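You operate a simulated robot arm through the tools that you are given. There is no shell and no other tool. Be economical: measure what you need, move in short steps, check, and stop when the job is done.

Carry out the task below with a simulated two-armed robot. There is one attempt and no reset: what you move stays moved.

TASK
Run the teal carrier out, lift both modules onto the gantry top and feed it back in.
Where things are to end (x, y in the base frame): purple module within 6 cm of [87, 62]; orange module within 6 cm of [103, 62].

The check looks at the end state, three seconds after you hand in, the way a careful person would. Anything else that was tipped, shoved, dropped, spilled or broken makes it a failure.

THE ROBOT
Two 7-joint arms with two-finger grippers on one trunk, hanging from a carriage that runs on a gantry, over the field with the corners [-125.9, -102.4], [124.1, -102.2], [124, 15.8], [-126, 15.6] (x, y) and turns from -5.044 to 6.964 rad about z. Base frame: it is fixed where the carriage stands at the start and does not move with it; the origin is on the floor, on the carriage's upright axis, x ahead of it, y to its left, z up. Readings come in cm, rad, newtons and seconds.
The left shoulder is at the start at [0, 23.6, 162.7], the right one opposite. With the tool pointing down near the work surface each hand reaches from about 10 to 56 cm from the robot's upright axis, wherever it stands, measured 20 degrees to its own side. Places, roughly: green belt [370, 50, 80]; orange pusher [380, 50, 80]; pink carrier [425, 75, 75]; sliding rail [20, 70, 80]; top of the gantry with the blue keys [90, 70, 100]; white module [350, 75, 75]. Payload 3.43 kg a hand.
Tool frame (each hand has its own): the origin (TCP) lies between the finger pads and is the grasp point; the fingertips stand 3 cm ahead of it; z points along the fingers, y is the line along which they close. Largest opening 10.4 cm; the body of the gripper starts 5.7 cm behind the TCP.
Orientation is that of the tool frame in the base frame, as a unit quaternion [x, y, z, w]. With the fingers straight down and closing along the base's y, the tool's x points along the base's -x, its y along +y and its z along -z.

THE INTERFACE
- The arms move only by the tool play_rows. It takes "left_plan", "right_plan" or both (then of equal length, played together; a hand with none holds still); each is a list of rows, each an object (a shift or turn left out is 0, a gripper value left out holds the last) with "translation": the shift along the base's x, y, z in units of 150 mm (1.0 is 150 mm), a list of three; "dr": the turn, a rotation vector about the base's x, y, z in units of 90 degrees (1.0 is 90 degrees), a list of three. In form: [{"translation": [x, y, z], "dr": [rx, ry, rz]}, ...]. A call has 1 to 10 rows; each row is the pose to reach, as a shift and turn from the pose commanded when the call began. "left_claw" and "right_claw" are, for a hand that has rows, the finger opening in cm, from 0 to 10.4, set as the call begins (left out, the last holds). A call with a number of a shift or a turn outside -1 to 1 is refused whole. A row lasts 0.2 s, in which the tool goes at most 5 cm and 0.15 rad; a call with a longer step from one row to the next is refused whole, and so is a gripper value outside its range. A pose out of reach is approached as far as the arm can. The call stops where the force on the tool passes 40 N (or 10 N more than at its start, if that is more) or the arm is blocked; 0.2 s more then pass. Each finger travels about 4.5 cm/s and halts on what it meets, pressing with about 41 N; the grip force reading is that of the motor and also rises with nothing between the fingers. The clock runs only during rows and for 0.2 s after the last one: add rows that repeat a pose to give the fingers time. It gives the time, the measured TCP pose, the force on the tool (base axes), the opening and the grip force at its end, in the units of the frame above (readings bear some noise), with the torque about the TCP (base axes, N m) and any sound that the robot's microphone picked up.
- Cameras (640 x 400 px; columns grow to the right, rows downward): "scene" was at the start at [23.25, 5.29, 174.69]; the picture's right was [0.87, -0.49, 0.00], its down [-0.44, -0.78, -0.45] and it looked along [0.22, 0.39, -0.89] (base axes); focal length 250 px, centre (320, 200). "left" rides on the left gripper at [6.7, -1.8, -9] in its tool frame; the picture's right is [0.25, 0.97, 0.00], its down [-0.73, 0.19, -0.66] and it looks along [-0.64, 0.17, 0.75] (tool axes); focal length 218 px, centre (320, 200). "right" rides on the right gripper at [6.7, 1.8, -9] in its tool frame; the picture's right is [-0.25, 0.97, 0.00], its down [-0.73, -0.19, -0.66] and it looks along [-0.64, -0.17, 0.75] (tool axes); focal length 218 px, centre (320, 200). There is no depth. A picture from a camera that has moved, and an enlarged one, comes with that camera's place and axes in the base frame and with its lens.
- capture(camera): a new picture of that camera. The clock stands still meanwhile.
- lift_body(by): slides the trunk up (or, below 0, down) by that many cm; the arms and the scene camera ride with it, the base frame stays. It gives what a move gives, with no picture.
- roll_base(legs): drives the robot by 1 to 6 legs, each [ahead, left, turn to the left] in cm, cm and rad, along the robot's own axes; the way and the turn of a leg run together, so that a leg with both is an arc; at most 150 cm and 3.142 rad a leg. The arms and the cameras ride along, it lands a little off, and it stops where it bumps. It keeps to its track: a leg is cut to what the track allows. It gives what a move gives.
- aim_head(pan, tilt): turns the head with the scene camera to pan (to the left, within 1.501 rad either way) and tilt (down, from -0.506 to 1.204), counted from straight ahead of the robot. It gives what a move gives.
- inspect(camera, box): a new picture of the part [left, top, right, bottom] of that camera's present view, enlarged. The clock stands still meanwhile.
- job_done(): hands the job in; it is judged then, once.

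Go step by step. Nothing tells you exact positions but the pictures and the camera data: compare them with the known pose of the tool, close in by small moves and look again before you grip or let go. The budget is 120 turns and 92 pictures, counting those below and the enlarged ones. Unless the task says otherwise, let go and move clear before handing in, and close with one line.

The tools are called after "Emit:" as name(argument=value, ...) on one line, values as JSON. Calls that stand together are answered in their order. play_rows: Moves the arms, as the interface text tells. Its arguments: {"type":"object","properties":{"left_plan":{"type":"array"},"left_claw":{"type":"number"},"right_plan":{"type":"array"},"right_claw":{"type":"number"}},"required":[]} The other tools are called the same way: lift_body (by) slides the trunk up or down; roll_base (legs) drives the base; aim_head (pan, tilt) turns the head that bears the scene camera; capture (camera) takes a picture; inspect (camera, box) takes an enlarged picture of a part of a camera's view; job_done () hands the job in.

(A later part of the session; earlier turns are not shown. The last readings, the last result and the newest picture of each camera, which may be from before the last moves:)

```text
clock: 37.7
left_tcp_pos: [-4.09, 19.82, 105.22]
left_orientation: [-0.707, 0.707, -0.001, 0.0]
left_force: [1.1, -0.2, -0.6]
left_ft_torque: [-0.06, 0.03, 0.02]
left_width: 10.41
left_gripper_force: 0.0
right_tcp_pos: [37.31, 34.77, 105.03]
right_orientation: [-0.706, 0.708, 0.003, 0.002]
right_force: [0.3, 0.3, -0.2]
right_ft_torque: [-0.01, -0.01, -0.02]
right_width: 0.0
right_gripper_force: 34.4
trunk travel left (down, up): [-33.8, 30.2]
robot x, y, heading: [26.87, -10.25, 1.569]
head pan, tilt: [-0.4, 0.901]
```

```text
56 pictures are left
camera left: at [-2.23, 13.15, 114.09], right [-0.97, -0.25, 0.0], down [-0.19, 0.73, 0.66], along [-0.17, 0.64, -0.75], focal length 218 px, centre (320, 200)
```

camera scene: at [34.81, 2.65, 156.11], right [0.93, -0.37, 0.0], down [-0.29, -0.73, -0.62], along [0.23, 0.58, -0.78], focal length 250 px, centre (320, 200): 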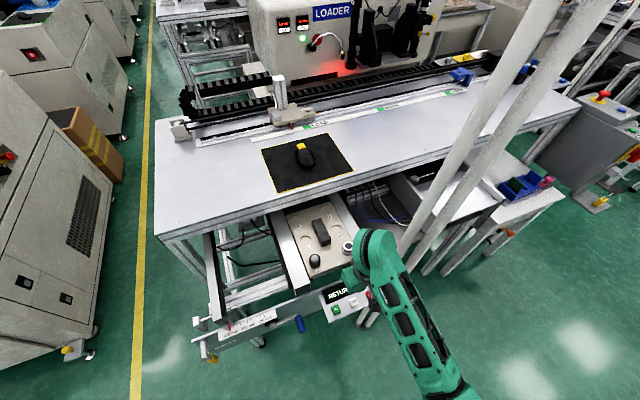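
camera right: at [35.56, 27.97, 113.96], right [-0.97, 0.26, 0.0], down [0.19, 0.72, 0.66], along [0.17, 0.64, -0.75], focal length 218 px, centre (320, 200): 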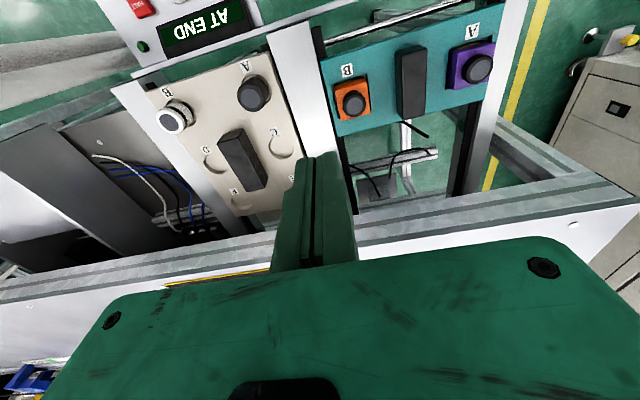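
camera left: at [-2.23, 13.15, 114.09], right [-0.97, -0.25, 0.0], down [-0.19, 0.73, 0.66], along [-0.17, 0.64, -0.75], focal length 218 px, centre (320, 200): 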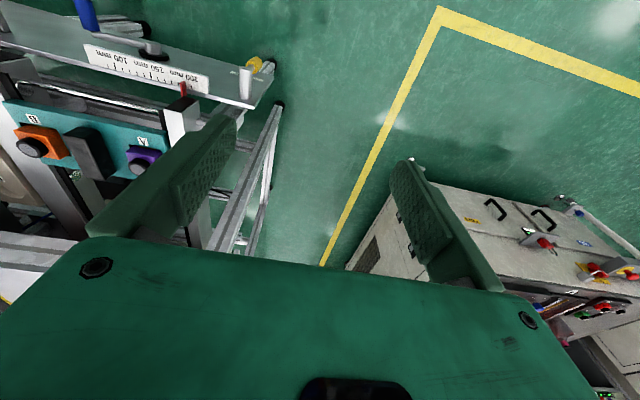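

Triangulation gives the orange knob top at about [33.9, 37.7, 85.6] and the purple at about [19.8, 37.2, 86]. The side rails are close in x, so I'll turn both grippers 90° to close along y. The right hand also moves to a point above the orange knob.

Emit:
play_rows(right_plan=[{"dr": [0, 0, 0.093], "translation": [-0.03, 0.02, 0]}, {"dr": [0, 0, 0.186], "translation": [-0.06, 0.04, 0]}, {"dr": [0, 0, 0.279], "translation": [-0.09, 0.06, 0]}, {"dr": [0, 0, 0.372], "translation": [-0.12, 0.08, 0]}, {"dr": [0, 0, 0.465], "translation": [-0.15, 0.1, 0]}, {"dr": [0, 0, 0.558], "translation": [-0.18, 0.12, 0]}, {"dr": [0, 0, 0.651], "translation": [-0.21, 0.14, 0]}, {"dr": [0, 0, 0.744], "translation": [-0.227, 0.16, 0]}, {"dr": [0, 0, 0.837], "translation": [-0.227, 0.18, 0]}, {"dr": [0, 0, 0.93], "translation": [-0.227, 0.19, 0]}], left_plan=[{"dr": [0, 0, -0.093]}, {"dr": [0, 0, -0.186]}, {"dr": [0, 0, -0.279]}, {"dr": [0, 0, -0.372]}, {"dr": [0, 0, -0.465]}, {"dr": [0, 0, -0.558]}, {"dr": [0, 0, -0.651]}, {"dr": [0, 0, -0.744]}, {"dr": [0, 0, -0.837]}, {"dr": [0, 0, -0.93]}], right_claw=7, left_claw=7)

Emit:
play_rows(right_plan=[{"dr": [0, 0, 0.07]}, {"dr": [0, 0, 0.07]}], left_plan=[{"dr": [0, 0, -0.07]}, {"dr": [0, 0, -0.07]}])

Emit:
capture(camera="right")

Emit:
capture(camera="left")

```text
clock: 39.9
left_tcp_pos: [-3.97, 19.71, 105.11]
left_orientation: [-0.052, 0.999, 0.0, -0.001]
left_force: [0.1, 0.3, 0.2]
left_ft_torque: [0.02, 0.02, 0.02]
left_width: 6.98
left_gripper_force: 0.1
right_tcp_pos: [33.82, 37.61, 104.92]
right_orientation: [0.999, -0.054, -0.003, 0.001]
right_force: [-0.1, 0.5, 0.0]
right_ft_torque: [-0.02, -0.04, 0.0]
right_width: 7.01
right_gripper_force: 0.1
trunk travel left (down, up): [-33.8, 30.2]
robot x, y, heading: [26.92, -10.1, 1.571]
head pan, tilt: [-0.4, 0.901]
```

```text
clock: 40.5
left_tcp_pos: [-3.96, 19.83, 105.12]
left_orientation: [0.0, 1.0, 0.0, -0.001]
left_force: [-0.1, 0.2, 0.0]
left_ft_torque: [0.0, 0.0, 0.01]
left_width: 7.01
left_gripper_force: 0.1
right_tcp_pos: [33.98, 37.58, 104.9]
right_orientation: [1.0, -0.001, -0.003, 0.001]
right_force: [-0.4, 0.1, 0.5]
right_ft_torque: [0.03, -0.02, 0.02]
right_width: 7.0
right_gripper_force: 0.0
trunk travel left (down, up): [-33.8, 30.2]
robot x, y, heading: [26.72, -10.6, 1.571]
head pan, tilt: [-0.4, 0.901]
```

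```text
55 pictures are left
camera right: at [40.66, 35.74, 113.9], right [-0.25, -0.97, 0.0], down [-0.72, 0.19, 0.66], along [-0.64, 0.17, -0.75], focal length 218 px, centre (320, 200)
```

right: 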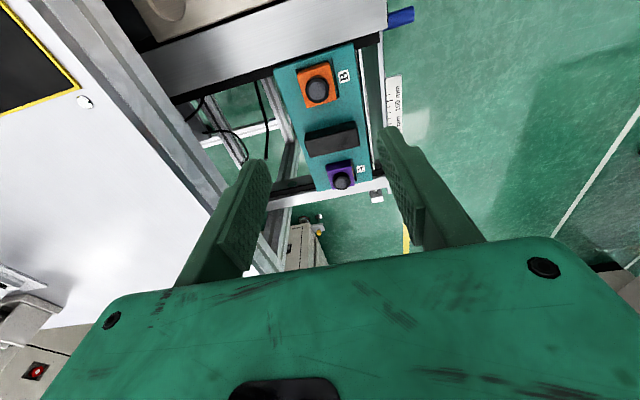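

```text
54 pictures are left
camera left: at [-10.67, 18.07, 114.05], right [-0.25, 0.97, 0.0], down [0.73, 0.19, 0.66], along [0.64, 0.16, -0.75], focal length 218 px, centre (320, 200)
```

left: 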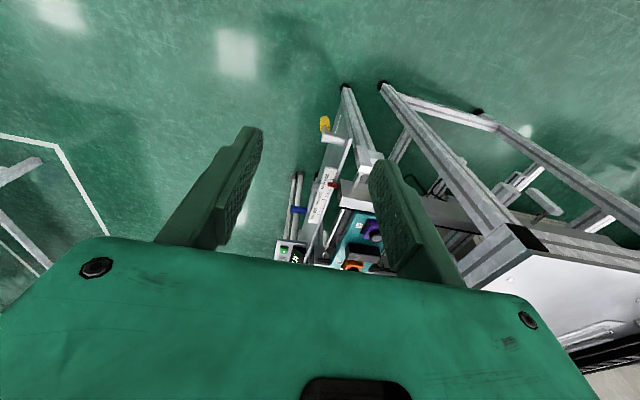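

The hand is lined up over orange, with the refined position at [33.6, 37.8]. I'll descend partway and look at the knob's height.

Emit:
play_rows(right_plan=[{"translation": [-0.02, 0.015, -0.3]}, {"translation": [-0.02, 0.015, -0.6]}, {"translation": [-0.02, 0.015, -0.9]}])

Emit:
inspect(camera="right", box=[200, 20, 480, 220])

```text
clock: 41.3
left_tcp_pos: [-3.99, 19.66, 105.18]
left_orientation: [0.0, 1.0, 0.0, -0.001]
left_force: [-0.1, -0.2, -0.4]
left_ft_torque: [0.0, 0.01, 0.0]
left_width: 7.01
left_gripper_force: 0.0
right_tcp_pos: [33.54, 37.98, 91.25]
right_orientation: [1.0, -0.002, -0.004, 0.001]
right_force: [0.0, 0.6, 1.4]
right_ft_torque: [0.03, -0.02, -0.01]
right_width: 6.99
right_gripper_force: 0.1
trunk travel left (down, up): [-33.8, 30.2]
robot x, y, heading: [27.28, -10.33, 1.57]
head pan, tilt: [-0.4, 0.901]
```

```text
2.00 times, centred on (340, 120) of right
camera zoom: at [40.4, 36.1, 100.26], right [-0.26, -0.97, 0.0], down [-0.72, 0.19, 0.66], along [-0.64, 0.17, -0.75], focal length 436 px, centre (280, 360)
```

zoom: 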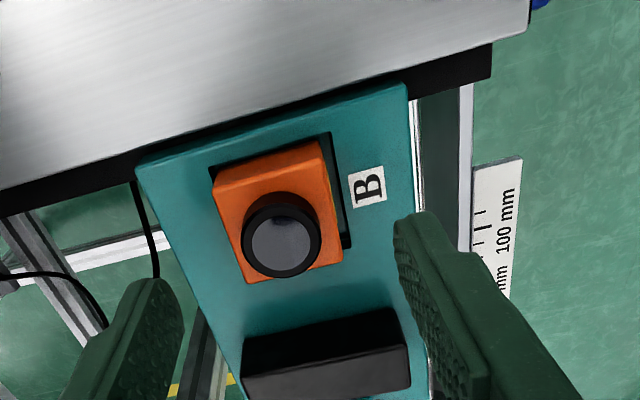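

The knob is about 2.8 cm across and its top is at ~85.6, with the base top at ~83.7. I'll lower so the tips sit just above the base, then close on the knob.

Emit:
play_rows(right_plan=[{"translation": [-0.007, -0.005, -0.1]}, {"translation": [-0.007, -0.005, -0.2]}, {"translation": [-0.007, -0.005, -0.28]}, {"translation": [-0.007, -0.005, -0.28]}])

Emit:
inspect(camera="right", box=[200, 20, 480, 220])

```text
clock: 42.3
left_tcp_pos: [-3.91, 19.74, 105.06]
left_orientation: [0.001, 1.0, 0.0, 0.0]
left_force: [-0.8, 0.4, 0.1]
left_ft_torque: [0.0, 0.01, 0.01]
left_width: 7.01
left_gripper_force: 0.0
right_tcp_pos: [33.42, 37.74, 87.34]
right_orientation: [1.0, -0.001, -0.003, 0.001]
right_force: [0.3, -0.7, 0.4]
right_ft_torque: [-0.04, -0.01, 0.01]
right_width: 7.01
right_gripper_force: 0.0
trunk travel left (down, up): [-33.8, 30.2]
robot x, y, heading: [27.27, -10.17, 1.571]
head pan, tilt: [-0.4, 0.901]
```

```text
2.00 times, centred on (340, 120) of right
camera zoom: at [40.23, 35.99, 96.23], right [-0.26, -0.97, 0.0], down [-0.72, 0.19, 0.66], along [-0.64, 0.17, -0.75], focal length 436 px, centre (280, 360)
```

zoom: 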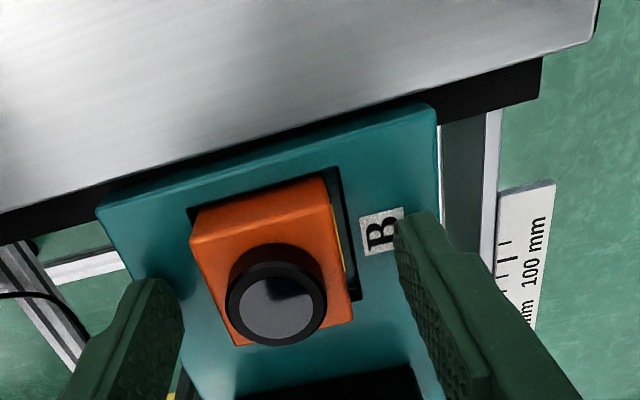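

Aligned. I'll go down another 0.5 cm and close.

Emit:
play_rows(right_plan=[{"translation": [0, 0.008, -0.035]}, {"translation": [0, 0.008, -0.035]}])

Emit:
play_rows(right_plan=[{"translation": [0, 0, 0]}, {"translation": [0, 0, 0]}, {"translation": [0, 0, 0]}, {"translation": [0, 0, 0]}], right_claw=0)

Emit:
play_rows(right_plan=[{"translation": [0, 0, 0.07]}, {"translation": [0, 0, 0.2]}, {"translation": [0, 0, 0.4]}, {"translation": [0, 0, 0.4]}])

Emit:
capture(camera="right")

```text
clock: 42.9
left_tcp_pos: [-4.02, 19.56, 105.24]
left_orientation: [0.0, 1.0, 0.001, -0.001]
left_force: [-0.3, 0.9, -0.3]
left_ft_torque: [-0.02, 0.04, -0.04]
left_width: 6.99
left_gripper_force: 0.0
right_tcp_pos: [33.41, 38.04, 86.86]
right_orientation: [1.0, -0.001, -0.003, 0.0]
right_force: [1.1, -5.0, 14.8]
right_ft_torque: [-0.42, -0.18, 0.12]
right_width: 6.97
right_gripper_force: 0.0
trunk travel left (down, up): [-33.8, 30.2]
robot x, y, heading: [26.88, -10.46, 1.564]
head pan, tilt: [-0.4, 0.901]
```

```text
clock: 43.9
left_tcp_pos: [-4.0, 19.66, 105.19]
left_orientation: [0.0, 1.0, 0.0, 0.001]
left_force: [-0.2, -0.2, 0.6]
left_ft_torque: [0.03, 0.03, 0.0]
left_width: 7.0
left_gripper_force: 0.2
right_tcp_pos: [33.51, 37.81, 86.73]
right_orientation: [1.0, -0.001, -0.003, 0.001]
right_force: [-0.2, 0.6, -0.5]
right_ft_torque: [-0.01, -0.02, -0.02]
right_width: 3.9
right_gripper_force: 40.8
trunk travel left (down, up): [-33.8, 30.2]
robot x, y, heading: [26.81, -9.89, 1.576]
head pan, tilt: [-0.4, 0.901]
```

```text
clock: 44.9
left_tcp_pos: [-4.0, 19.63, 105.23]
left_orientation: [0.0, 1.0, 0.0, 0.0]
left_force: [-0.7, -0.1, 0.2]
left_ft_torque: [0.01, -0.02, 0.0]
left_width: 7.0
left_gripper_force: 0.1
right_tcp_pos: [33.72, 37.63, 92.65]
right_orientation: [1.0, -0.001, -0.005, 0.002]
right_force: [0.5, -0.3, -1.2]
right_ft_torque: [0.01, 0.0, -0.01]
right_width: 3.89
right_gripper_force: 41.0
trunk travel left (down, up): [-33.8, 30.2]
robot x, y, heading: [26.76, -10.61, 1.571]
head pan, tilt: [-0.4, 0.901]
```

```text
51 pictures are left
camera right: at [40.46, 35.91, 101.68], right [-0.26, -0.97, 0.0], down [-0.72, 0.19, 0.66], along [-0.64, 0.17, -0.75], focal length 218 px, centre (320, 200)
```

right: 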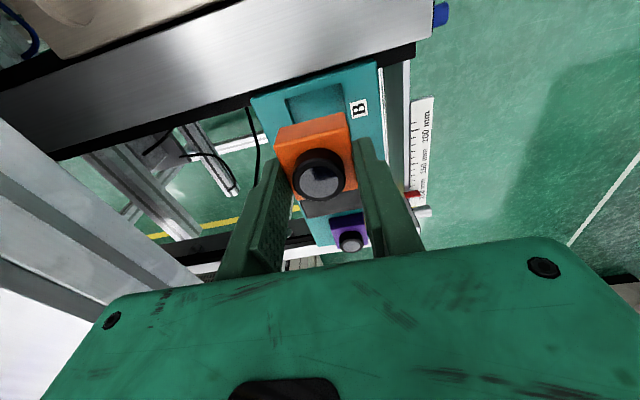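

The orange module is held by its base (3.9 cm) and has come up. I'll raise it and move it aside to the right, then bring the left hand over purple.

Emit:
play_rows(right_plan=[{"translation": [0, 0, 0.3]}, {"translation": [0, 0, 0.6]}, {"translation": [0, 0, 0.9]}, {"translation": [0.25, -0.1, 0.9]}, {"translation": [0.5, -0.2, 0.9]}, {"translation": [0.75, -0.3, 0.9]}, {"translation": [1, -0.4, 0.9]}], left_plan=[{"translation": [0, 0.25, 0]}, {"translation": [0, 0.5, 0]}, {"translation": [0, 0.75, 0]}, {"translation": [0, 1, 0]}, {"translation": [0.25, 1, 0]}, {"translation": [0.5, 1, 0]}, {"translation": [0.75, 1, 0]}])

Emit:
play_rows(left_plan=[{"translation": [0.25, 0.1, 0]}, {"translation": [0.5, 0.19, 0]}, {"translation": [0.7, 0.19, 0]}, {"translation": [0.83, 0.19, 0]}, {"translation": [0.83, 0.19, -0.3]}, {"translation": [0.83, 0.19, -0.6]}])

Emit:
capture(camera="left")

Emit:
capture(camera="scene")

```text
clock: 46.5
left_tcp_pos: [7.32, 34.62, 105.28]
left_orientation: [0.0, 1.0, 0.0, -0.001]
left_force: [-0.3, -1.2, -0.1]
left_ft_torque: [0.01, 0.03, -0.02]
left_width: 7.03
left_gripper_force: 0.1
right_tcp_pos: [48.49, 31.77, 106.34]
right_orientation: [1.0, -0.002, -0.002, 0.0]
right_force: [0.1, -0.7, -0.1]
right_ft_torque: [0.01, 0.0, 0.02]
right_width: 3.89
right_gripper_force: 40.9
trunk travel left (down, up): [-33.8, 30.2]
robot x, y, heading: [26.9, -10.95, 1.568]
head pan, tilt: [-0.4, 0.901]
```

```text
clock: 47.9
left_tcp_pos: [19.73, 37.72, 96.3]
left_orientation: [0.0, 1.0, 0.001, 0.001]
left_force: [0.4, 0.7, -0.7]
left_ft_torque: [-0.03, -0.02, 0.01]
left_width: 7.03
left_gripper_force: 0.1
right_tcp_pos: [48.37, 31.92, 106.35]
right_orientation: [1.0, 0.0, -0.003, 0.001]
right_force: [-0.5, 0.2, -0.5]
right_ft_torque: [-0.02, -0.04, -0.02]
right_width: 3.92
right_gripper_force: 41.0
trunk travel left (down, up): [-33.8, 30.2]
robot x, y, heading: [26.97, -10.34, 1.57]
head pan, tilt: [-0.4, 0.901]
```

```text
50 pictures are left
camera left: at [12.99, 35.97, 105.18], right [-0.25, 0.97, 0.0], down [0.73, 0.19, 0.66], along [0.64, 0.17, -0.75], focal length 218 px, centre (320, 200)
```

left: 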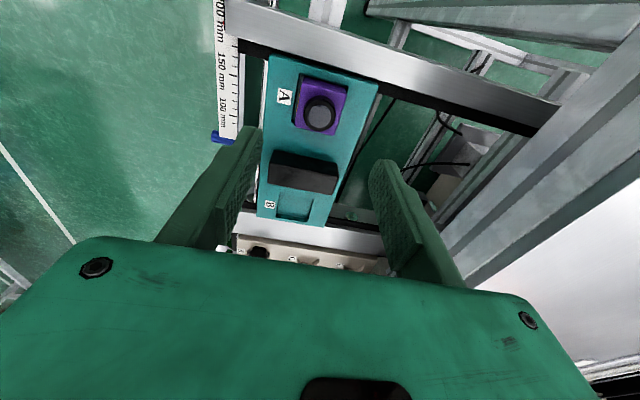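

```text
49 pictures are left
camera scene: at [30.12, 16.34, 156.12], right [0.92, -0.39, 0.0], down [-0.31, -0.72, -0.62], along [0.24, 0.57, -0.78], focal length 250 px, centre (320, 200)
```

scene: 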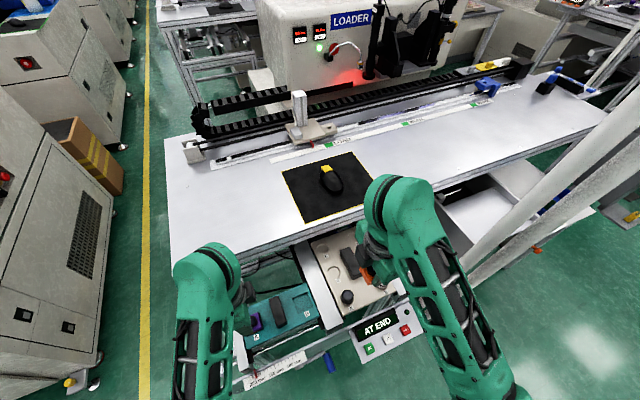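

The left hand is centred over purple at [19.9, 37.8]. I'll lower to the same height as before, then close and lift.

Emit:
play_rows(left_plan=[{"translation": [0, 0, -0.25]}, {"translation": [0, 0, -0.45]}, {"translation": [0, 0, -0.55]}, {"translation": [0, 0, -0.62]}, {"translation": [0, 0, -0.62]}])

Emit:
inspect(camera="left", box=[200, 40, 440, 260])

```text
clock: 49.1
left_tcp_pos: [19.64, 37.68, 87.0]
left_orientation: [-0.001, 1.0, 0.001, 0.001]
left_force: [0.1, -3.5, 8.6]
left_ft_torque: [-0.41, 0.03, 0.03]
left_width: 7.03
left_gripper_force: 0.3
right_tcp_pos: [48.29, 31.88, 106.27]
right_orientation: [1.0, -0.001, -0.003, 0.001]
right_force: [-0.8, 0.0, -0.9]
right_ft_torque: [-0.01, 0.02, -0.02]
right_width: 3.9
right_gripper_force: 40.9
trunk travel left (down, up): [-33.8, 30.2]
robot x, y, heading: [26.95, -10.2, 1.568]
head pan, tilt: [-0.4, 0.901]
```

```text
1.82 times, centred on (320, 150) of left
camera zoom: at [13.02, 35.9, 95.81], right [-0.25, 0.97, 0.0], down [0.73, 0.19, 0.66], along [0.64, 0.17, -0.75], focal length 397 px, centre (320, 291)
```

zoom: 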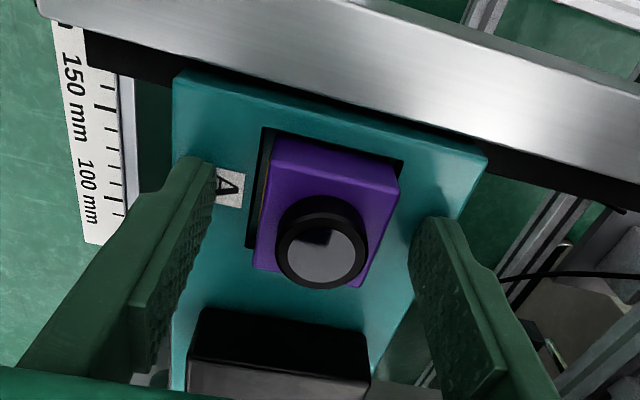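

The tips are just touching the carrier plate beside purple. I'll ease up 2 mm, close and lift.

Emit:
play_rows(left_plan=[{"translation": [0, 0, 0.013]}, {"translation": [0, 0, 0.013]}, {"translation": [0, 0, 0.013]}, {"translation": [0, 0, 0.013]}, {"translation": [0, 0, 0.013]}], left_claw=0)

Emit:
play_rows(left_plan=[{"translation": [0, 0, 0.07]}, {"translation": [0, 0, 0.3]}, {"translation": [0, 0, 0.6]}, {"translation": [0, 0, 0.9]}])

Emit:
capture(camera="left")

Emit:
capture(camera="right")

```text
clock: 50.3
left_tcp_pos: [19.64, 37.6, 87.05]
left_orientation: [0.0, 1.0, 0.0, 0.0]
left_force: [-0.2, -0.5, 1.0]
left_ft_torque: [0.0, -0.01, 0.0]
left_width: 3.87
left_gripper_force: 40.6
right_tcp_pos: [48.34, 31.96, 106.17]
right_orientation: [1.0, -0.001, -0.003, 0.001]
right_force: [0.0, 0.2, -0.9]
right_ft_torque: [-0.01, 0.01, 0.0]
right_width: 3.86
right_gripper_force: 41.2
trunk travel left (down, up): [-33.8, 30.2]
robot x, y, heading: [26.92, -10.34, 1.566]
head pan, tilt: [-0.4, 0.901]
```

```text
clock: 51.3
left_tcp_pos: [19.53, 37.73, 100.47]
left_orientation: [0.0, 1.0, -0.002, -0.001]
left_force: [0.0, 0.0, 0.0]
left_ft_torque: [-0.01, 0.03, 0.01]
left_width: 3.9
left_gripper_force: 40.8
right_tcp_pos: [48.34, 31.92, 106.29]
right_orientation: [1.0, -0.001, -0.004, 0.001]
right_force: [0.7, 0.1, -0.9]
right_ft_torque: [-0.02, 0.01, -0.01]
right_width: 3.88
right_gripper_force: 41.1
trunk travel left (down, up): [-33.8, 30.2]
robot x, y, heading: [26.88, -10.23, 1.568]
head pan, tilt: [-0.4, 0.901]
```

```text
47 pictures are left
camera left: at [12.85, 36.06, 109.41], right [-0.25, 0.97, 0.0], down [0.73, 0.19, 0.66], along [0.63, 0.16, -0.75], focal length 218 px, centre (320, 200)
```

left: 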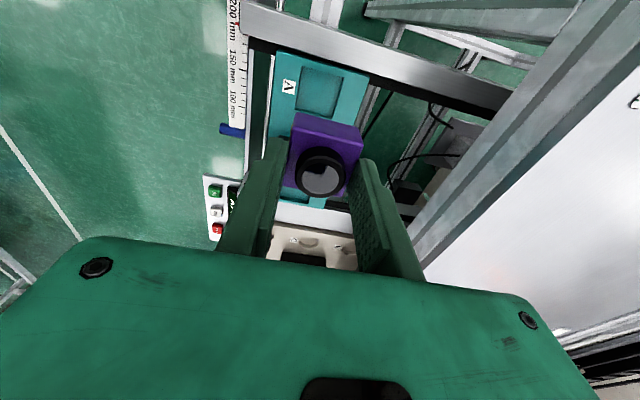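

```text
46 pictures are left
camera right: at [55.15, 30.12, 115.23], right [-0.26, -0.97, 0.0], down [-0.72, 0.19, 0.66], along [-0.64, 0.17, -0.75], focal length 218 px, centre (320, 200)
```

right: 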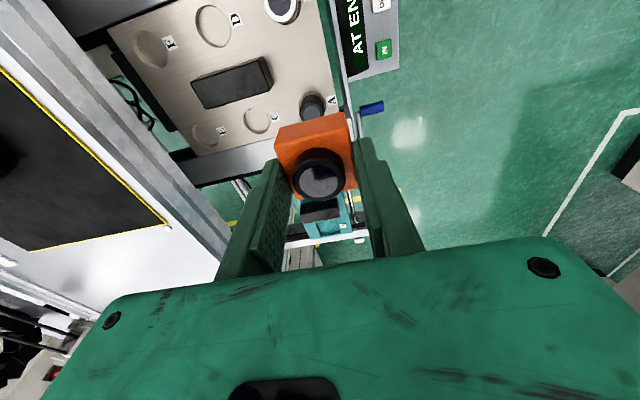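

Both modules are held and the carrier is empty. I'll raise the trunk, back away, drive past the posts to x≈112 and look.

Emit:
lift_body(by=25)

Emit:
roll_base(legs=[[-32, 0, 0], [0, -85, 0]])

Emit:
aim_head(pan=0.3, tilt=0.8)

Emit:
capture(camera="scene")

```text
clock: 53.9
left_tcp_pos: [19.61, 37.7, 125.59]
left_orientation: [0.0, 1.0, 0.0, -0.001]
left_force: [-0.2, -0.1, -0.8]
left_ft_torque: [-0.02, 0.0, 0.04]
left_width: 3.88
left_gripper_force: 41.1
right_tcp_pos: [48.39, 31.91, 131.29]
right_orientation: [1.0, -0.001, -0.004, 0.001]
right_force: [-0.9, -1.1, -0.8]
right_ft_torque: [0.0, -0.01, 0.04]
right_width: 3.88
right_gripper_force: 40.7
trunk travel left (down, up): [-58.8, 5.2]
robot x, y, heading: [26.85, -10.5, 1.57]
head pan, tilt: [-0.4, 0.901]
```

```text
clock: 60.1
left_tcp_pos: [104.22, 5.85, 125.61]
left_orientation: [0.002, 1.0, -0.001, -0.001]
left_force: [0.5, -0.5, -0.5]
left_ft_torque: [-0.01, 0.01, -0.01]
left_width: 3.86
left_gripper_force: 40.8
right_tcp_pos: [133.13, -0.18, 131.25]
right_orientation: [1.0, -0.003, -0.004, 0.001]
right_force: [-0.1, 0.1, -0.8]
right_ft_torque: [0.02, -0.03, -0.02]
right_width: 3.9
right_gripper_force: 40.9
trunk travel left (down, up): [-58.8, 5.2]
robot x, y, heading: [111.6, -42.14, 1.562]
head pan, tilt: [-0.4, 0.901]
```

```text
clock: 61.1
left_tcp_pos: [104.28, 5.86, 125.65]
left_orientation: [0.003, 1.0, 0.0, 0.0]
left_force: [0.7, 0.6, -0.9]
left_ft_torque: [0.01, 0.0, 0.01]
left_width: 3.88
left_gripper_force: 40.9
right_tcp_pos: [133.12, -0.18, 131.31]
right_orientation: [1.0, -0.004, -0.003, 0.001]
right_force: [0.4, 0.1, -0.1]
right_ft_torque: [0.0, 0.01, -0.01]
right_width: 3.9
right_gripper_force: 41.5
trunk travel left (down, up): [-58.8, 5.2]
robot x, y, heading: [111.01, -42.08, 1.561]
head pan, tilt: [0.3, 0.799]
```

```text
45 pictures are left
camera scene: at [109.41, -14.78, 181.9], right [0.96, 0.29, 0.0], down [0.21, -0.69, -0.7], along [-0.2, 0.67, -0.72], focal length 250 px, centre (320, 200)
```

scene: 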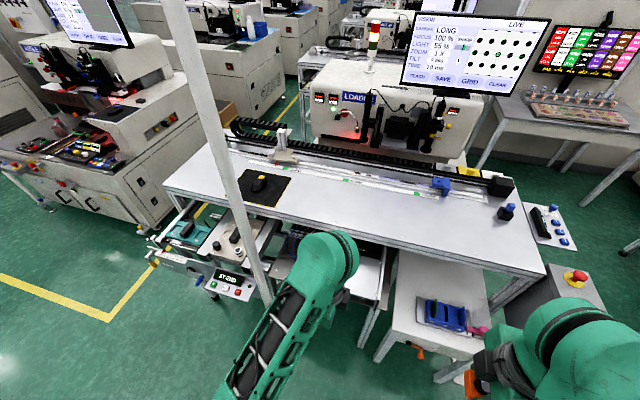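

The way is clear: the table top runs from x≈15 to 175, with its front edge at y≈47. I'll drive ahead to y≈13.

Emit:
roll_base(legs=[[55, 0, 0]])

Emit:
capture(camera="scene")

Emit:
capture(camera="left")

```text
clock: 64.3
left_tcp_pos: [105.09, 61.03, 125.56]
left_orientation: [0.006, 1.0, 0.001, 0.0]
left_force: [0.5, -0.1, -0.4]
left_ft_torque: [0.02, -0.01, 0.0]
left_width: 3.87
left_gripper_force: 41.1
right_tcp_pos: [133.92, 54.86, 131.27]
right_orientation: [1.0, -0.007, -0.003, 0.001]
right_force: [0.3, 0.1, -1.5]
right_ft_torque: [0.01, 0.01, -0.03]
right_width: 3.9
right_gripper_force: 41.0
trunk travel left (down, up): [-58.8, 5.2]
robot x, y, heading: [111.78, 12.49, 1.558]
head pan, tilt: [0.3, 0.799]
```

```text
44 pictures are left
camera scene: at [110.12, 40.36, 181.9], right [0.96, 0.28, 0.0], down [0.2, -0.69, -0.7], along [-0.2, 0.67, -0.72], focal length 250 px, centre (320, 200)
```

scene: 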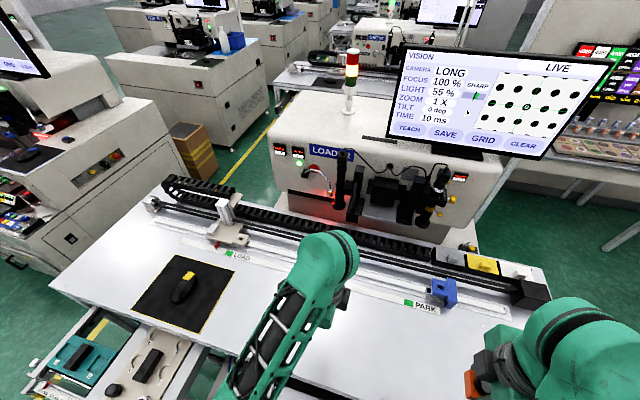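

```text
43 pictures are left
camera left: at [98.43, 59.44, 134.46], right [-0.24, 0.97, 0.0], down [0.73, 0.18, 0.66], along [0.64, 0.16, -0.75], focal length 218 px, centre (320, 200)
```

left: 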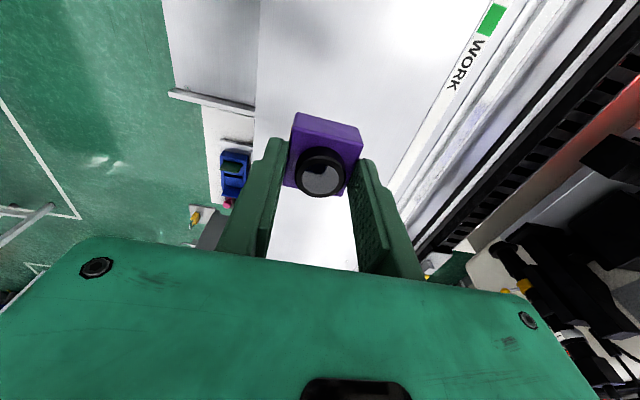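

I'll take the left hand to [87, 62] and then start down.

Emit:
play_rows(left_plan=[{"translation": [-0.25, 0.02, 0]}, {"translation": [-0.5, 0.04, 0]}, {"translation": [-0.75, 0.065, 0]}, {"translation": [-1, 0.065, 0]}])

Emit:
play_rows(left_plan=[{"translation": [-0.2, 0, 0]}, {"translation": [-0.2, 0, -0.25]}, {"translation": [-0.2, 0, -0.5]}, {"translation": [-0.2, 0, -0.75]}, {"translation": [-0.2, 0, -0.95]}])

Emit:
capture(camera="left")

Emit:
capture(camera="scene")

```text
clock: 65.3
left_tcp_pos: [89.98, 61.93, 125.6]
left_orientation: [0.007, 1.0, 0.0, 0.0]
left_force: [1.7, 0.7, -1.5]
left_ft_torque: [0.01, 0.02, 0.01]
left_width: 3.87
left_gripper_force: 40.8
right_tcp_pos: [133.87, 54.89, 131.19]
right_orientation: [1.0, -0.007, -0.003, 0.001]
right_force: [-0.6, -0.6, -0.9]
right_ft_torque: [-0.01, 0.03, 0.0]
right_width: 3.88
right_gripper_force: 41.7
trunk travel left (down, up): [-58.8, 5.2]
robot x, y, heading: [111.78, 13.25, 1.561]
head pan, tilt: [0.3, 0.799]
```

```text
clock: 66.5
left_tcp_pos: [87.11, 61.95, 111.04]
left_orientation: [0.005, 1.0, 0.0, 0.0]
left_force: [0.1, 0.0, -0.6]
left_ft_torque: [0.01, 0.0, 0.0]
left_width: 3.9
left_gripper_force: 41.0
right_tcp_pos: [133.92, 54.84, 131.28]
right_orientation: [1.0, -0.008, -0.004, 0.001]
right_force: [-0.6, 1.0, -0.3]
right_ft_torque: [-0.03, 0.01, 0.01]
right_width: 3.89
right_gripper_force: 41.3
trunk travel left (down, up): [-58.8, 5.2]
robot x, y, heading: [111.9, 12.48, 1.557]
head pan, tilt: [0.3, 0.799]
```

```text
42 pictures are left
camera left: at [80.36, 60.39, 119.96], right [-0.24, 0.97, 0.0], down [0.73, 0.18, 0.66], along [0.64, 0.16, -0.75], focal length 218 px, centre (320, 200)
```

left: 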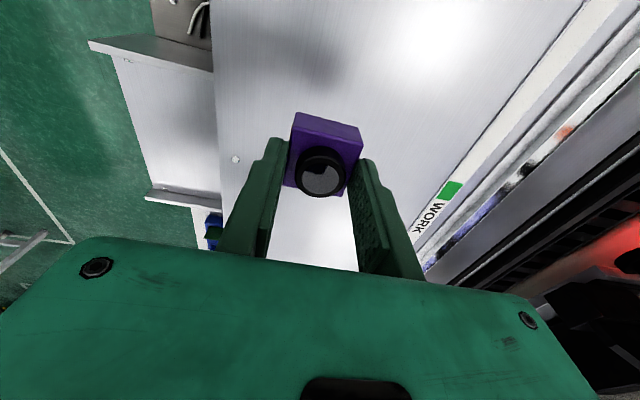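

```text
41 pictures are left
camera scene: at [110.12, 40.36, 181.9], right [0.96, 0.28, 0.0], down [0.2, -0.69, -0.7], along [-0.2, 0.67, -0.72], focal length 250 px, centre (320, 200)
```

scene: 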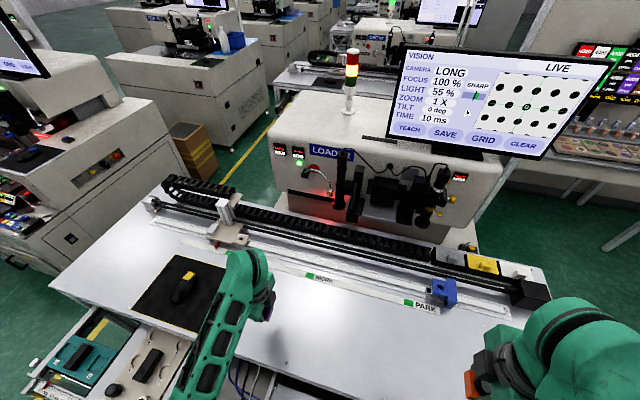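

Clear table below. I'll lower slowly until it touches.

Emit:
play_rows(left_plan=[{"translation": [0, 0, -0.1]}, {"translation": [0, 0, -0.2]}, {"translation": [0, 0, -0.27]}, {"translation": [0, 0, -0.33]}, {"translation": [0, 0, -0.38]}])

Emit:
capture(camera="left")

```text
clock: 67.7
left_tcp_pos: [86.94, 62.11, 105.57]
left_orientation: [0.006, 1.0, 0.0, 0.0]
left_force: [-0.1, 0.5, -1.1]
left_ft_torque: [0.02, 0.01, -0.01]
left_width: 3.89
left_gripper_force: 41.0
right_tcp_pos: [133.95, 54.87, 131.26]
right_orientation: [1.0, -0.008, -0.004, 0.0]
right_force: [0.2, 0.0, -0.4]
right_ft_torque: [0.01, 0.0, 0.05]
right_width: 3.87
right_gripper_force: 41.4
trunk travel left (down, up): [-58.8, 5.2]
robot x, y, heading: [111.75, 13.03, 1.557]
head pan, tilt: [0.3, 0.799]
```

```text
40 pictures are left
camera left: at [80.32, 60.46, 114.52], right [-0.24, 0.97, 0.0], down [0.73, 0.18, 0.66], along [0.64, 0.16, -0.75], focal length 218 px, centre (320, 200)
```

left: 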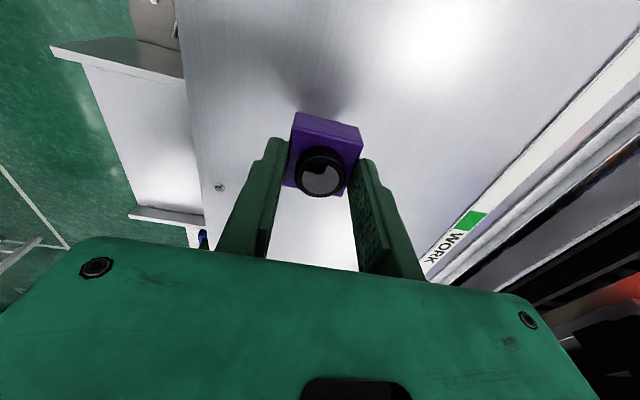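

Emit:
play_rows(left_plan=[{"translation": [0, 0, -0.03]}, {"translation": [0, 0, -0.06]}, {"translation": [0, 0, -0.09]}, {"translation": [0, 0, -0.12]}])

Emit:
inspect(camera="left", box=[220, 60, 440, 220])

```text
clock: 68.7
left_tcp_pos: [87.07, 62.02, 103.87]
left_orientation: [0.006, 1.0, 0.001, -0.001]
left_force: [0.1, 1.0, -1.1]
left_ft_torque: [0.01, 0.01, 0.02]
left_width: 3.88
left_gripper_force: 40.9
right_tcp_pos: [133.82, 54.87, 131.16]
right_orientation: [1.0, -0.007, -0.004, 0.001]
right_force: [-0.2, 0.1, -0.5]
right_ft_torque: [-0.01, 0.0, -0.02]
right_width: 3.91
right_gripper_force: 40.5
trunk travel left (down, up): [-58.8, 5.2]
robot x, y, heading: [111.96, 12.51, 1.559]
head pan, tilt: [0.3, 0.799]
```

```text
2.50 times, centred on (330, 140) of left
camera zoom: at [80.42, 60.44, 112.71], right [-0.24, 0.97, 0.0], down [0.73, 0.18, 0.66], along [0.64, 0.16, -0.75], focal length 546 px, centre (295, 350)
```

zoom: 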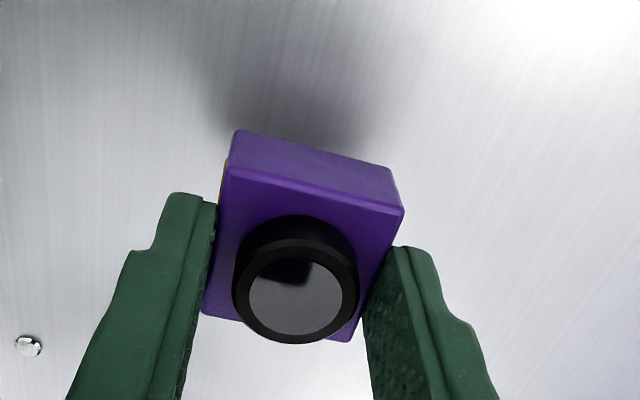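

Emit:
play_rows(left_plan=[{"translation": [0, 0, -0.03]}, {"translation": [0, 0, -0.06]}, {"translation": [0, 0, -0.08]}, {"translation": [0, 0, -0.1]}])

Emit:
play_rows(left_plan=[{"translation": [0, 0, -0.02]}, {"translation": [0, 0, -0.04]}, {"translation": [0, 0, -0.06]}])

Emit:
inspect(camera="left", box=[220, 60, 440, 220])

```text
clock: 69.7
left_tcp_pos: [87.13, 61.99, 102.18]
left_orientation: [0.006, 1.0, -0.001, -0.001]
left_force: [0.5, 0.9, 0.0]
left_ft_torque: [0.0, -0.02, -0.01]
left_width: 3.89
left_gripper_force: 41.2
right_tcp_pos: [133.78, 54.81, 131.28]
right_orientation: [1.0, -0.007, -0.003, 0.0]
right_force: [0.5, 1.0, 0.1]
right_ft_torque: [-0.05, -0.01, 0.0]
right_width: 3.92
right_gripper_force: 41.2
trunk travel left (down, up): [-58.8, 5.2]
robot x, y, heading: [111.73, 12.99, 1.558]
head pan, tilt: [0.3, 0.799]
```

```text
clock: 70.5
left_tcp_pos: [87.18, 62.01, 101.4]
left_orientation: [0.007, 1.0, 0.0, 0.0]
left_force: [0.1, -0.7, -1.3]
left_ft_torque: [-0.01, 0.01, 0.04]
left_width: 3.89
left_gripper_force: 41.1
right_tcp_pos: [134.0, 54.89, 131.26]
right_orientation: [1.0, -0.007, -0.004, 0.001]
right_force: [-0.2, -0.6, -0.8]
right_ft_torque: [-0.02, -0.03, 0.02]
right_width: 3.9
right_gripper_force: 41.1
trunk travel left (down, up): [-58.8, 5.2]
robot x, y, heading: [111.57, 12.9, 1.56]
head pan, tilt: [0.3, 0.799]
```

```text
2.50 times, centred on (330, 140) of left
camera zoom: at [80.49, 60.32, 110.25], right [-0.24, 0.97, 0.0], down [0.73, 0.18, 0.66], along [0.64, 0.16, -0.75], focal length 546 px, centre (295, 350)
```

zoom: 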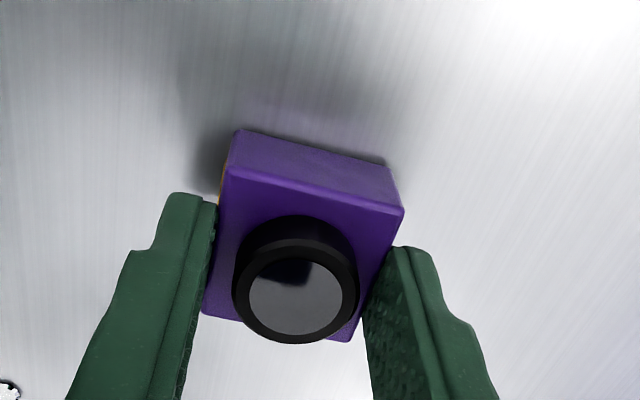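

Emit:
play_rows(left_plan=[{"translation": [0, 0, -0.02]}, {"translation": [0, 0, -0.035]}, {"translation": [0, 0, -0.05]}, {"translation": [0, 0, -0.065]}])

Emit:
inspect(camera="left", box=[220, 60, 440, 220])

```text
clock: 71.4
left_tcp_pos: [87.18, 62.42, 101.22]
left_orientation: [0.006, 1.0, 0.006, 0.001]
left_force: [0.2, -2.4, 7.8]
left_ft_torque: [-0.27, 0.06, -0.01]
left_width: 3.93
left_gripper_force: 41.0
right_tcp_pos: [133.95, 54.9, 131.2]
right_orientation: [1.0, -0.007, -0.003, 0.001]
right_force: [-0.4, 0.4, -2.1]
right_ft_torque: [0.0, -0.02, -0.01]
right_width: 3.9
right_gripper_force: 40.7
trunk travel left (down, up): [-58.8, 5.2]
robot x, y, heading: [111.73, 12.62, 1.559]
head pan, tilt: [0.3, 0.799]
stopped in row 4 (left hand): the force on the tool passed its limit at 44 N (the readings are from after the stop); the commanded pose is now the measured one
```

```text
2.50 times, centred on (330, 140) of left
camera zoom: at [80.45, 60.73, 110.05], right [-0.24, 0.97, 0.01], down [0.73, 0.18, 0.66], along [0.64, 0.17, -0.75], focal length 546 px, centre (295, 350)
```

zoom: 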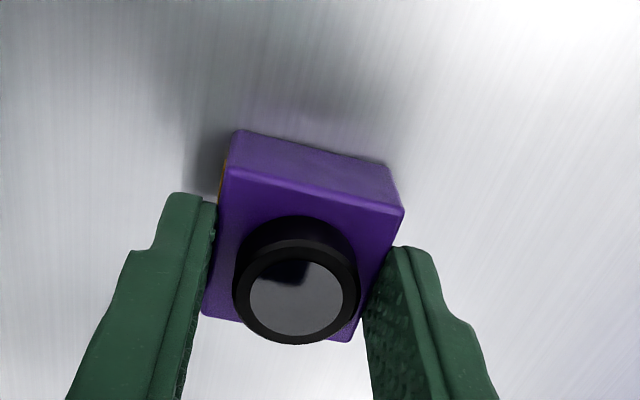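

The module has touched down at TCP z≈101.2, so I'll release.

Emit:
play_rows(left_plan=[{"translation": [0, 0, 0]}, {"translation": [0, 0, 0]}, {"translation": [0, 0, 0]}, {"translation": [0, 0, 0]}], left_claw=7)

Emit:
play_rows(left_plan=[{"translation": [0, 0, 0.15]}, {"translation": [0, 0, 0.4]}, {"translation": [0, 0, 0.7]}, {"translation": [0, 0, 1]}])

Emit:
capture(camera="left")

```text
clock: 72.4
left_tcp_pos: [87.2, 62.44, 101.07]
left_orientation: [0.005, 1.0, 0.005, 0.001]
left_force: [0.6, 0.0, -0.5]
left_ft_torque: [0.02, -0.01, 0.0]
left_width: 7.0
left_gripper_force: 0.0
right_tcp_pos: [133.88, 54.84, 131.29]
right_orientation: [1.0, -0.007, -0.003, 0.001]
right_force: [-0.4, 0.0, -0.4]
right_ft_torque: [-0.02, 0.0, -0.02]
right_width: 3.88
right_gripper_force: 41.3
trunk travel left (down, up): [-58.8, 5.2]
robot x, y, heading: [112.25, 12.86, 1.561]
head pan, tilt: [0.3, 0.799]
```

```text
clock: 73.4
left_tcp_pos: [87.11, 62.35, 116.24]
left_orientation: [0.005, 1.0, 0.003, 0.0]
left_force: [-0.1, 0.1, -0.6]
left_ft_torque: [0.01, 0.0, 0.01]
left_width: 7.01
left_gripper_force: 0.2
right_tcp_pos: [133.83, 54.85, 131.32]
right_orientation: [1.0, -0.007, -0.004, 0.001]
right_force: [0.1, -0.4, -0.7]
right_ft_torque: [-0.01, 0.02, -0.01]
right_width: 3.88
right_gripper_force: 41.2
trunk travel left (down, up): [-58.8, 5.2]
robot x, y, heading: [112.03, 12.77, 1.56]
head pan, tilt: [0.3, 0.799]
```

```text
36 pictures are left
camera left: at [80.4, 60.71, 125.08], right [-0.24, 0.97, 0.01], down [0.73, 0.18, 0.66], along [0.64, 0.16, -0.75], focal length 218 px, centre (320, 200)
```

left: 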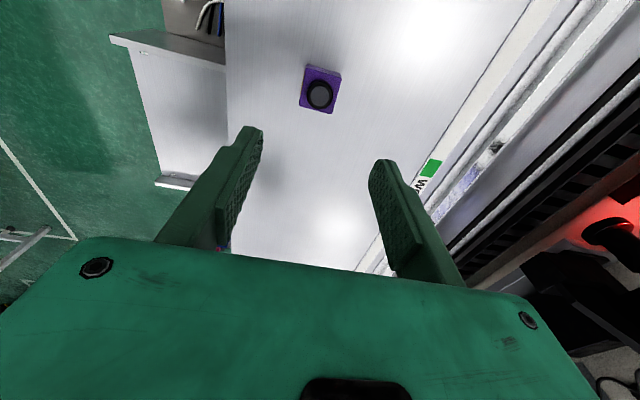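

Purple stands at about [87.1, 62.4]. I'll raise the left hand a little further and bring the right hand to [103, 62].

Emit:
play_rows(left_plan=[{"translation": [-0.05, 0, 0.3]}, {"translation": [-0.15, 0, 0.6]}, {"translation": [-0.2, 0, 0.7]}, {"translation": [-0.2, 0, 0.7]}, {"translation": [-0.2, 0, 0.7]}], right_plan=[{"translation": [-0.2, 0.1, 0]}, {"translation": [-0.4, 0.2, 0]}, {"translation": [-0.6, 0.3, 0]}, {"translation": [-0.8, 0.4, 0]}, {"translation": [-1, 0.475, 0]}])

Emit:
play_rows(right_plan=[{"translation": [-0.2, 0, 0]}, {"translation": [-0.4, 0, -0.1]}, {"translation": [-0.6, 0, -0.3]}, {"translation": [-0.8, 0, -0.5]}, {"translation": [-1, 0, -0.7]}, {"translation": [-1, 0, -1]}])

Emit:
capture(camera="scene")

Emit:
capture(camera="right")

```text
clock: 74.6
left_tcp_pos: [84.16, 62.42, 126.33]
left_orientation: [0.006, 1.0, 0.004, 0.0]
left_force: [-1.5, 0.6, 0.3]
left_ft_torque: [-0.02, -0.01, 0.02]
left_width: 6.98
left_gripper_force: 0.0
right_tcp_pos: [118.82, 61.83, 131.28]
right_orientation: [1.0, -0.007, -0.004, 0.001]
right_force: [-0.9, -0.3, -0.7]
right_ft_torque: [0.0, 0.01, -0.01]
right_width: 3.89
right_gripper_force: 40.5
trunk travel left (down, up): [-58.8, 5.2]
robot x, y, heading: [112.22, 12.57, 1.562]
head pan, tilt: [0.3, 0.799]
```

```text
clock: 76.0
left_tcp_pos: [84.08, 62.33, 126.39]
left_orientation: [0.005, 1.0, 0.004, 0.001]
left_force: [0.0, 0.1, 0.1]
left_ft_torque: [-0.01, 0.01, 0.0]
left_width: 7.0
left_gripper_force: 0.1
right_tcp_pos: [103.93, 61.74, 116.31]
right_orientation: [1.0, -0.008, -0.004, 0.0]
right_force: [-0.6, 0.9, -0.1]
right_ft_torque: [-0.01, -0.01, -0.03]
right_width: 3.9
right_gripper_force: 40.9
trunk travel left (down, up): [-58.8, 5.2]
robot x, y, heading: [112.02, 12.9, 1.556]
head pan, tilt: [0.3, 0.799]
```

```text
35 pictures are left
camera scene: at [110.12, 40.34, 181.9], right [0.96, 0.28, 0.0], down [0.2, -0.69, -0.7], along [-0.2, 0.67, -0.72], focal length 250 px, centre (320, 200)
```

scene: 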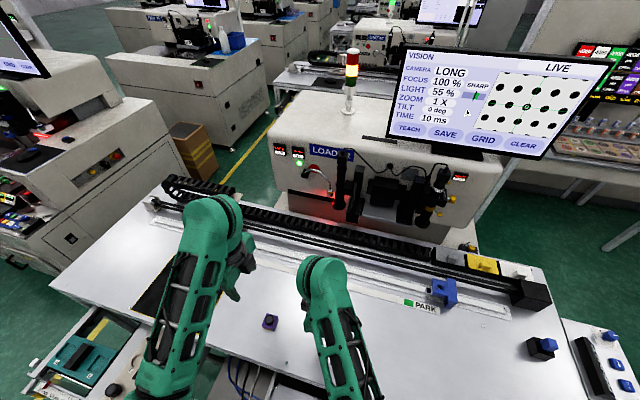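

```text
34 pictures are left
camera right: at [110.68, 59.89, 125.3], right [-0.27, -0.96, 0.0], down [-0.72, 0.2, 0.66], along [-0.64, 0.17, -0.75], focal length 218 px, centre (320, 200)
```

right: 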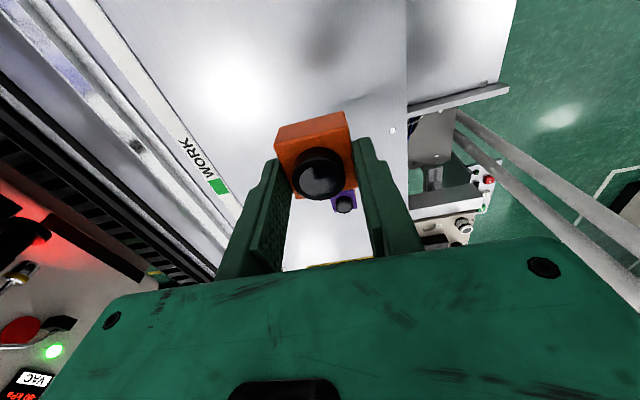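

Well placed. I'll lower orange to just above contact height, then touch down slowly.

Emit:
play_rows(right_plan=[{"translation": [-0.03, 0.01, -0.3]}, {"translation": [-0.06, 0.02, -0.6]}, {"translation": [-0.06, 0.02, -0.8]}, {"translation": [-0.06, 0.02, -0.9]}, {"translation": [-0.06, 0.02, -0.95]}])

Emit:
play_rows(right_plan=[{"translation": [0, 0, -0.015]}, {"translation": [0, 0, -0.03]}, {"translation": [0, 0, -0.045]}, {"translation": [0, 0, -0.06]}])

Emit:
inspect(camera="right", box=[220, 60, 440, 220])

```text
clock: 77.2
left_tcp_pos: [84.12, 62.35, 126.43]
left_orientation: [0.005, 1.0, 0.005, 0.001]
left_force: [0.8, -0.2, 0.1]
left_ft_torque: [0.04, -0.01, -0.01]
left_width: 7.04
left_gripper_force: 0.0
right_tcp_pos: [102.99, 62.11, 101.97]
right_orientation: [1.0, -0.007, -0.004, 0.001]
right_force: [0.4, 0.6, -0.4]
right_ft_torque: [0.01, -0.01, 0.01]
right_width: 3.92
right_gripper_force: 40.7
trunk travel left (down, up): [-58.8, 5.2]
robot x, y, heading: [111.65, 13.03, 1.554]
head pan, tilt: [0.3, 0.799]
```

```text
clock: 78.2
left_tcp_pos: [84.14, 62.34, 126.35]
left_orientation: [0.005, 1.0, 0.006, 0.001]
left_force: [-0.1, -0.2, 0.7]
left_ft_torque: [0.01, -0.04, -0.01]
left_width: 7.02
left_gripper_force: 0.1
right_tcp_pos: [103.12, 62.25, 101.24]
right_orientation: [1.0, -0.007, -0.003, 0.002]
right_force: [-0.3, 0.3, 0.1]
right_ft_torque: [-0.02, 0.0, 0.0]
right_width: 3.89
right_gripper_force: 41.1
trunk travel left (down, up): [-58.8, 5.2]
robot x, y, heading: [111.68, 12.61, 1.557]
head pan, tilt: [0.3, 0.799]
```

```text
2.50 times, centred on (330, 140) of right
camera zoom: at [109.78, 60.39, 110.1], right [-0.27, -0.96, 0.0], down [-0.72, 0.2, 0.66], along [-0.64, 0.17, -0.75], focal length 546 px, centre (295, 350)
```

zoom: 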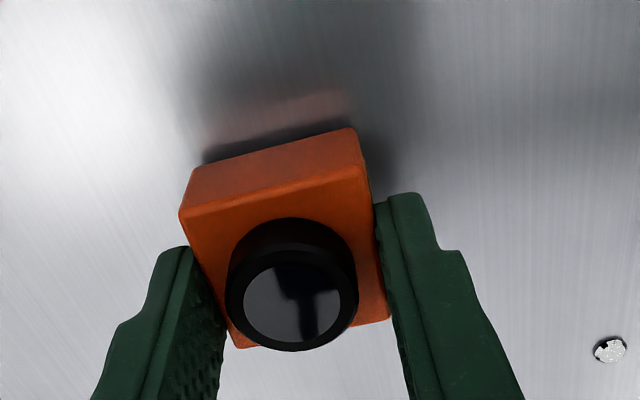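

Emit:
play_rows(right_plan=[{"translation": [0, 0, -0.01]}, {"translation": [0, 0, -0.02]}, {"translation": [0, 0, -0.03]}])

```text
clock: 79.0
left_tcp_pos: [84.14, 62.38, 126.36]
left_orientation: [0.005, 1.0, 0.004, 0.001]
left_force: [-0.4, -0.4, 0.2]
left_ft_torque: [-0.04, 0.0, 0.0]
left_width: 7.03
left_gripper_force: 0.0
right_tcp_pos: [103.03, 62.37, 100.81]
right_orientation: [1.0, -0.007, -0.003, 0.001]
right_force: [0.1, -0.4, 2.0]
right_ft_torque: [0.04, -0.04, -0.02]
right_width: 3.87
right_gripper_force: 41.2
trunk travel left (down, up): [-58.8, 5.2]
robot x, y, heading: [112.14, 13.22, 1.558]
head pan, tilt: [0.3, 0.799]
```

Very close to the surface, so I'll take one more small step down.

Emit:
play_rows(right_plan=[{"translation": [0, 0, -0.008]}, {"translation": [0, 0, -0.016]}, {"translation": [0, 0, -0.024]}])

```text
clock: 79.8
left_tcp_pos: [84.17, 62.38, 126.46]
left_orientation: [0.005, 1.0, 0.004, 0.001]
left_force: [0.2, -0.2, -0.6]
left_ft_torque: [0.0, 0.0, -0.02]
left_width: 6.99
left_gripper_force: 0.0
right_tcp_pos: [102.89, 62.49, 100.72]
right_orientation: [1.0, -0.007, -0.006, 0.0]
right_force: [3.3, -10.4, 32.2]
right_ft_torque: [-0.48, -0.45, -0.08]
right_width: 3.91
right_gripper_force: 41.1
trunk travel left (down, up): [-58.8, 5.2]
robot x, y, heading: [112.04, 12.61, 1.559]
head pan, tilt: [0.3, 0.799]
```

It's on the table (32 N), so I'll ease up 1.5 mm, release and lift.

Emit:
play_rows(right_plan=[{"translation": [0, 0, 0.014]}, {"translation": [0, 0, 0.014]}, {"translation": [0, 0, 0.014]}, {"translation": [0, 0, 0.014]}, {"translation": [0, 0, 0.014]}], right_claw=7)

Emit:
play_rows(right_plan=[{"translation": [0, 0, 0.2]}, {"translation": [0, 0, 0.5]}, {"translation": [0, 0, 0.8]}, {"translation": [0, 0, 1]}, {"translation": [0.2, 0, 1]}, {"translation": [0.5, 0, 1]}, {"translation": [0.8, 0, 1]}])

Emit:
capture(camera="scene")

```text
clock: 81.0
left_tcp_pos: [84.24, 62.46, 126.4]
left_orientation: [0.005, 1.0, 0.005, 0.001]
left_force: [-0.6, 0.2, 0.4]
left_ft_torque: [0.01, 0.01, 0.0]
left_width: 7.02
left_gripper_force: 0.0
right_tcp_pos: [103.01, 62.3, 100.51]
right_orientation: [1.0, -0.007, -0.003, 0.0]
right_force: [0.0, 0.5, -0.6]
right_ft_torque: [0.0, 0.01, 0.0]
right_width: 6.99
right_gripper_force: 0.0
trunk travel left (down, up): [-58.8, 5.2]
robot x, y, heading: [111.98, 12.82, 1.555]
head pan, tilt: [0.3, 0.799]
```

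```text
clock: 82.6
left_tcp_pos: [84.1, 62.37, 126.37]
left_orientation: [0.005, 1.0, 0.003, 0.001]
left_force: [0.2, 0.2, -0.1]
left_ft_torque: [-0.02, 0.03, 0.0]
left_width: 7.0
left_gripper_force: 0.1
right_tcp_pos: [115.13, 62.02, 115.46]
right_orientation: [1.0, -0.007, -0.004, 0.001]
right_force: [0.1, -0.1, -0.4]
right_ft_torque: [0.02, -0.02, -0.03]
right_width: 6.99
right_gripper_force: 0.0
trunk travel left (down, up): [-58.8, 5.2]
robot x, y, heading: [111.7, 12.78, 1.556]
head pan, tilt: [0.3, 0.799]
```

```text
32 pictures are left
camera scene: at [110.13, 40.34, 181.9], right [0.96, 0.28, 0.0], down [0.2, -0.69, -0.7], along [-0.2, 0.67, -0.72], focal length 250 px, centre (320, 200)
```

scene: 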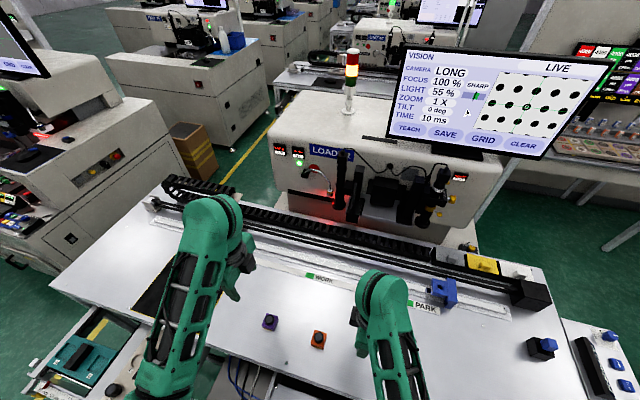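

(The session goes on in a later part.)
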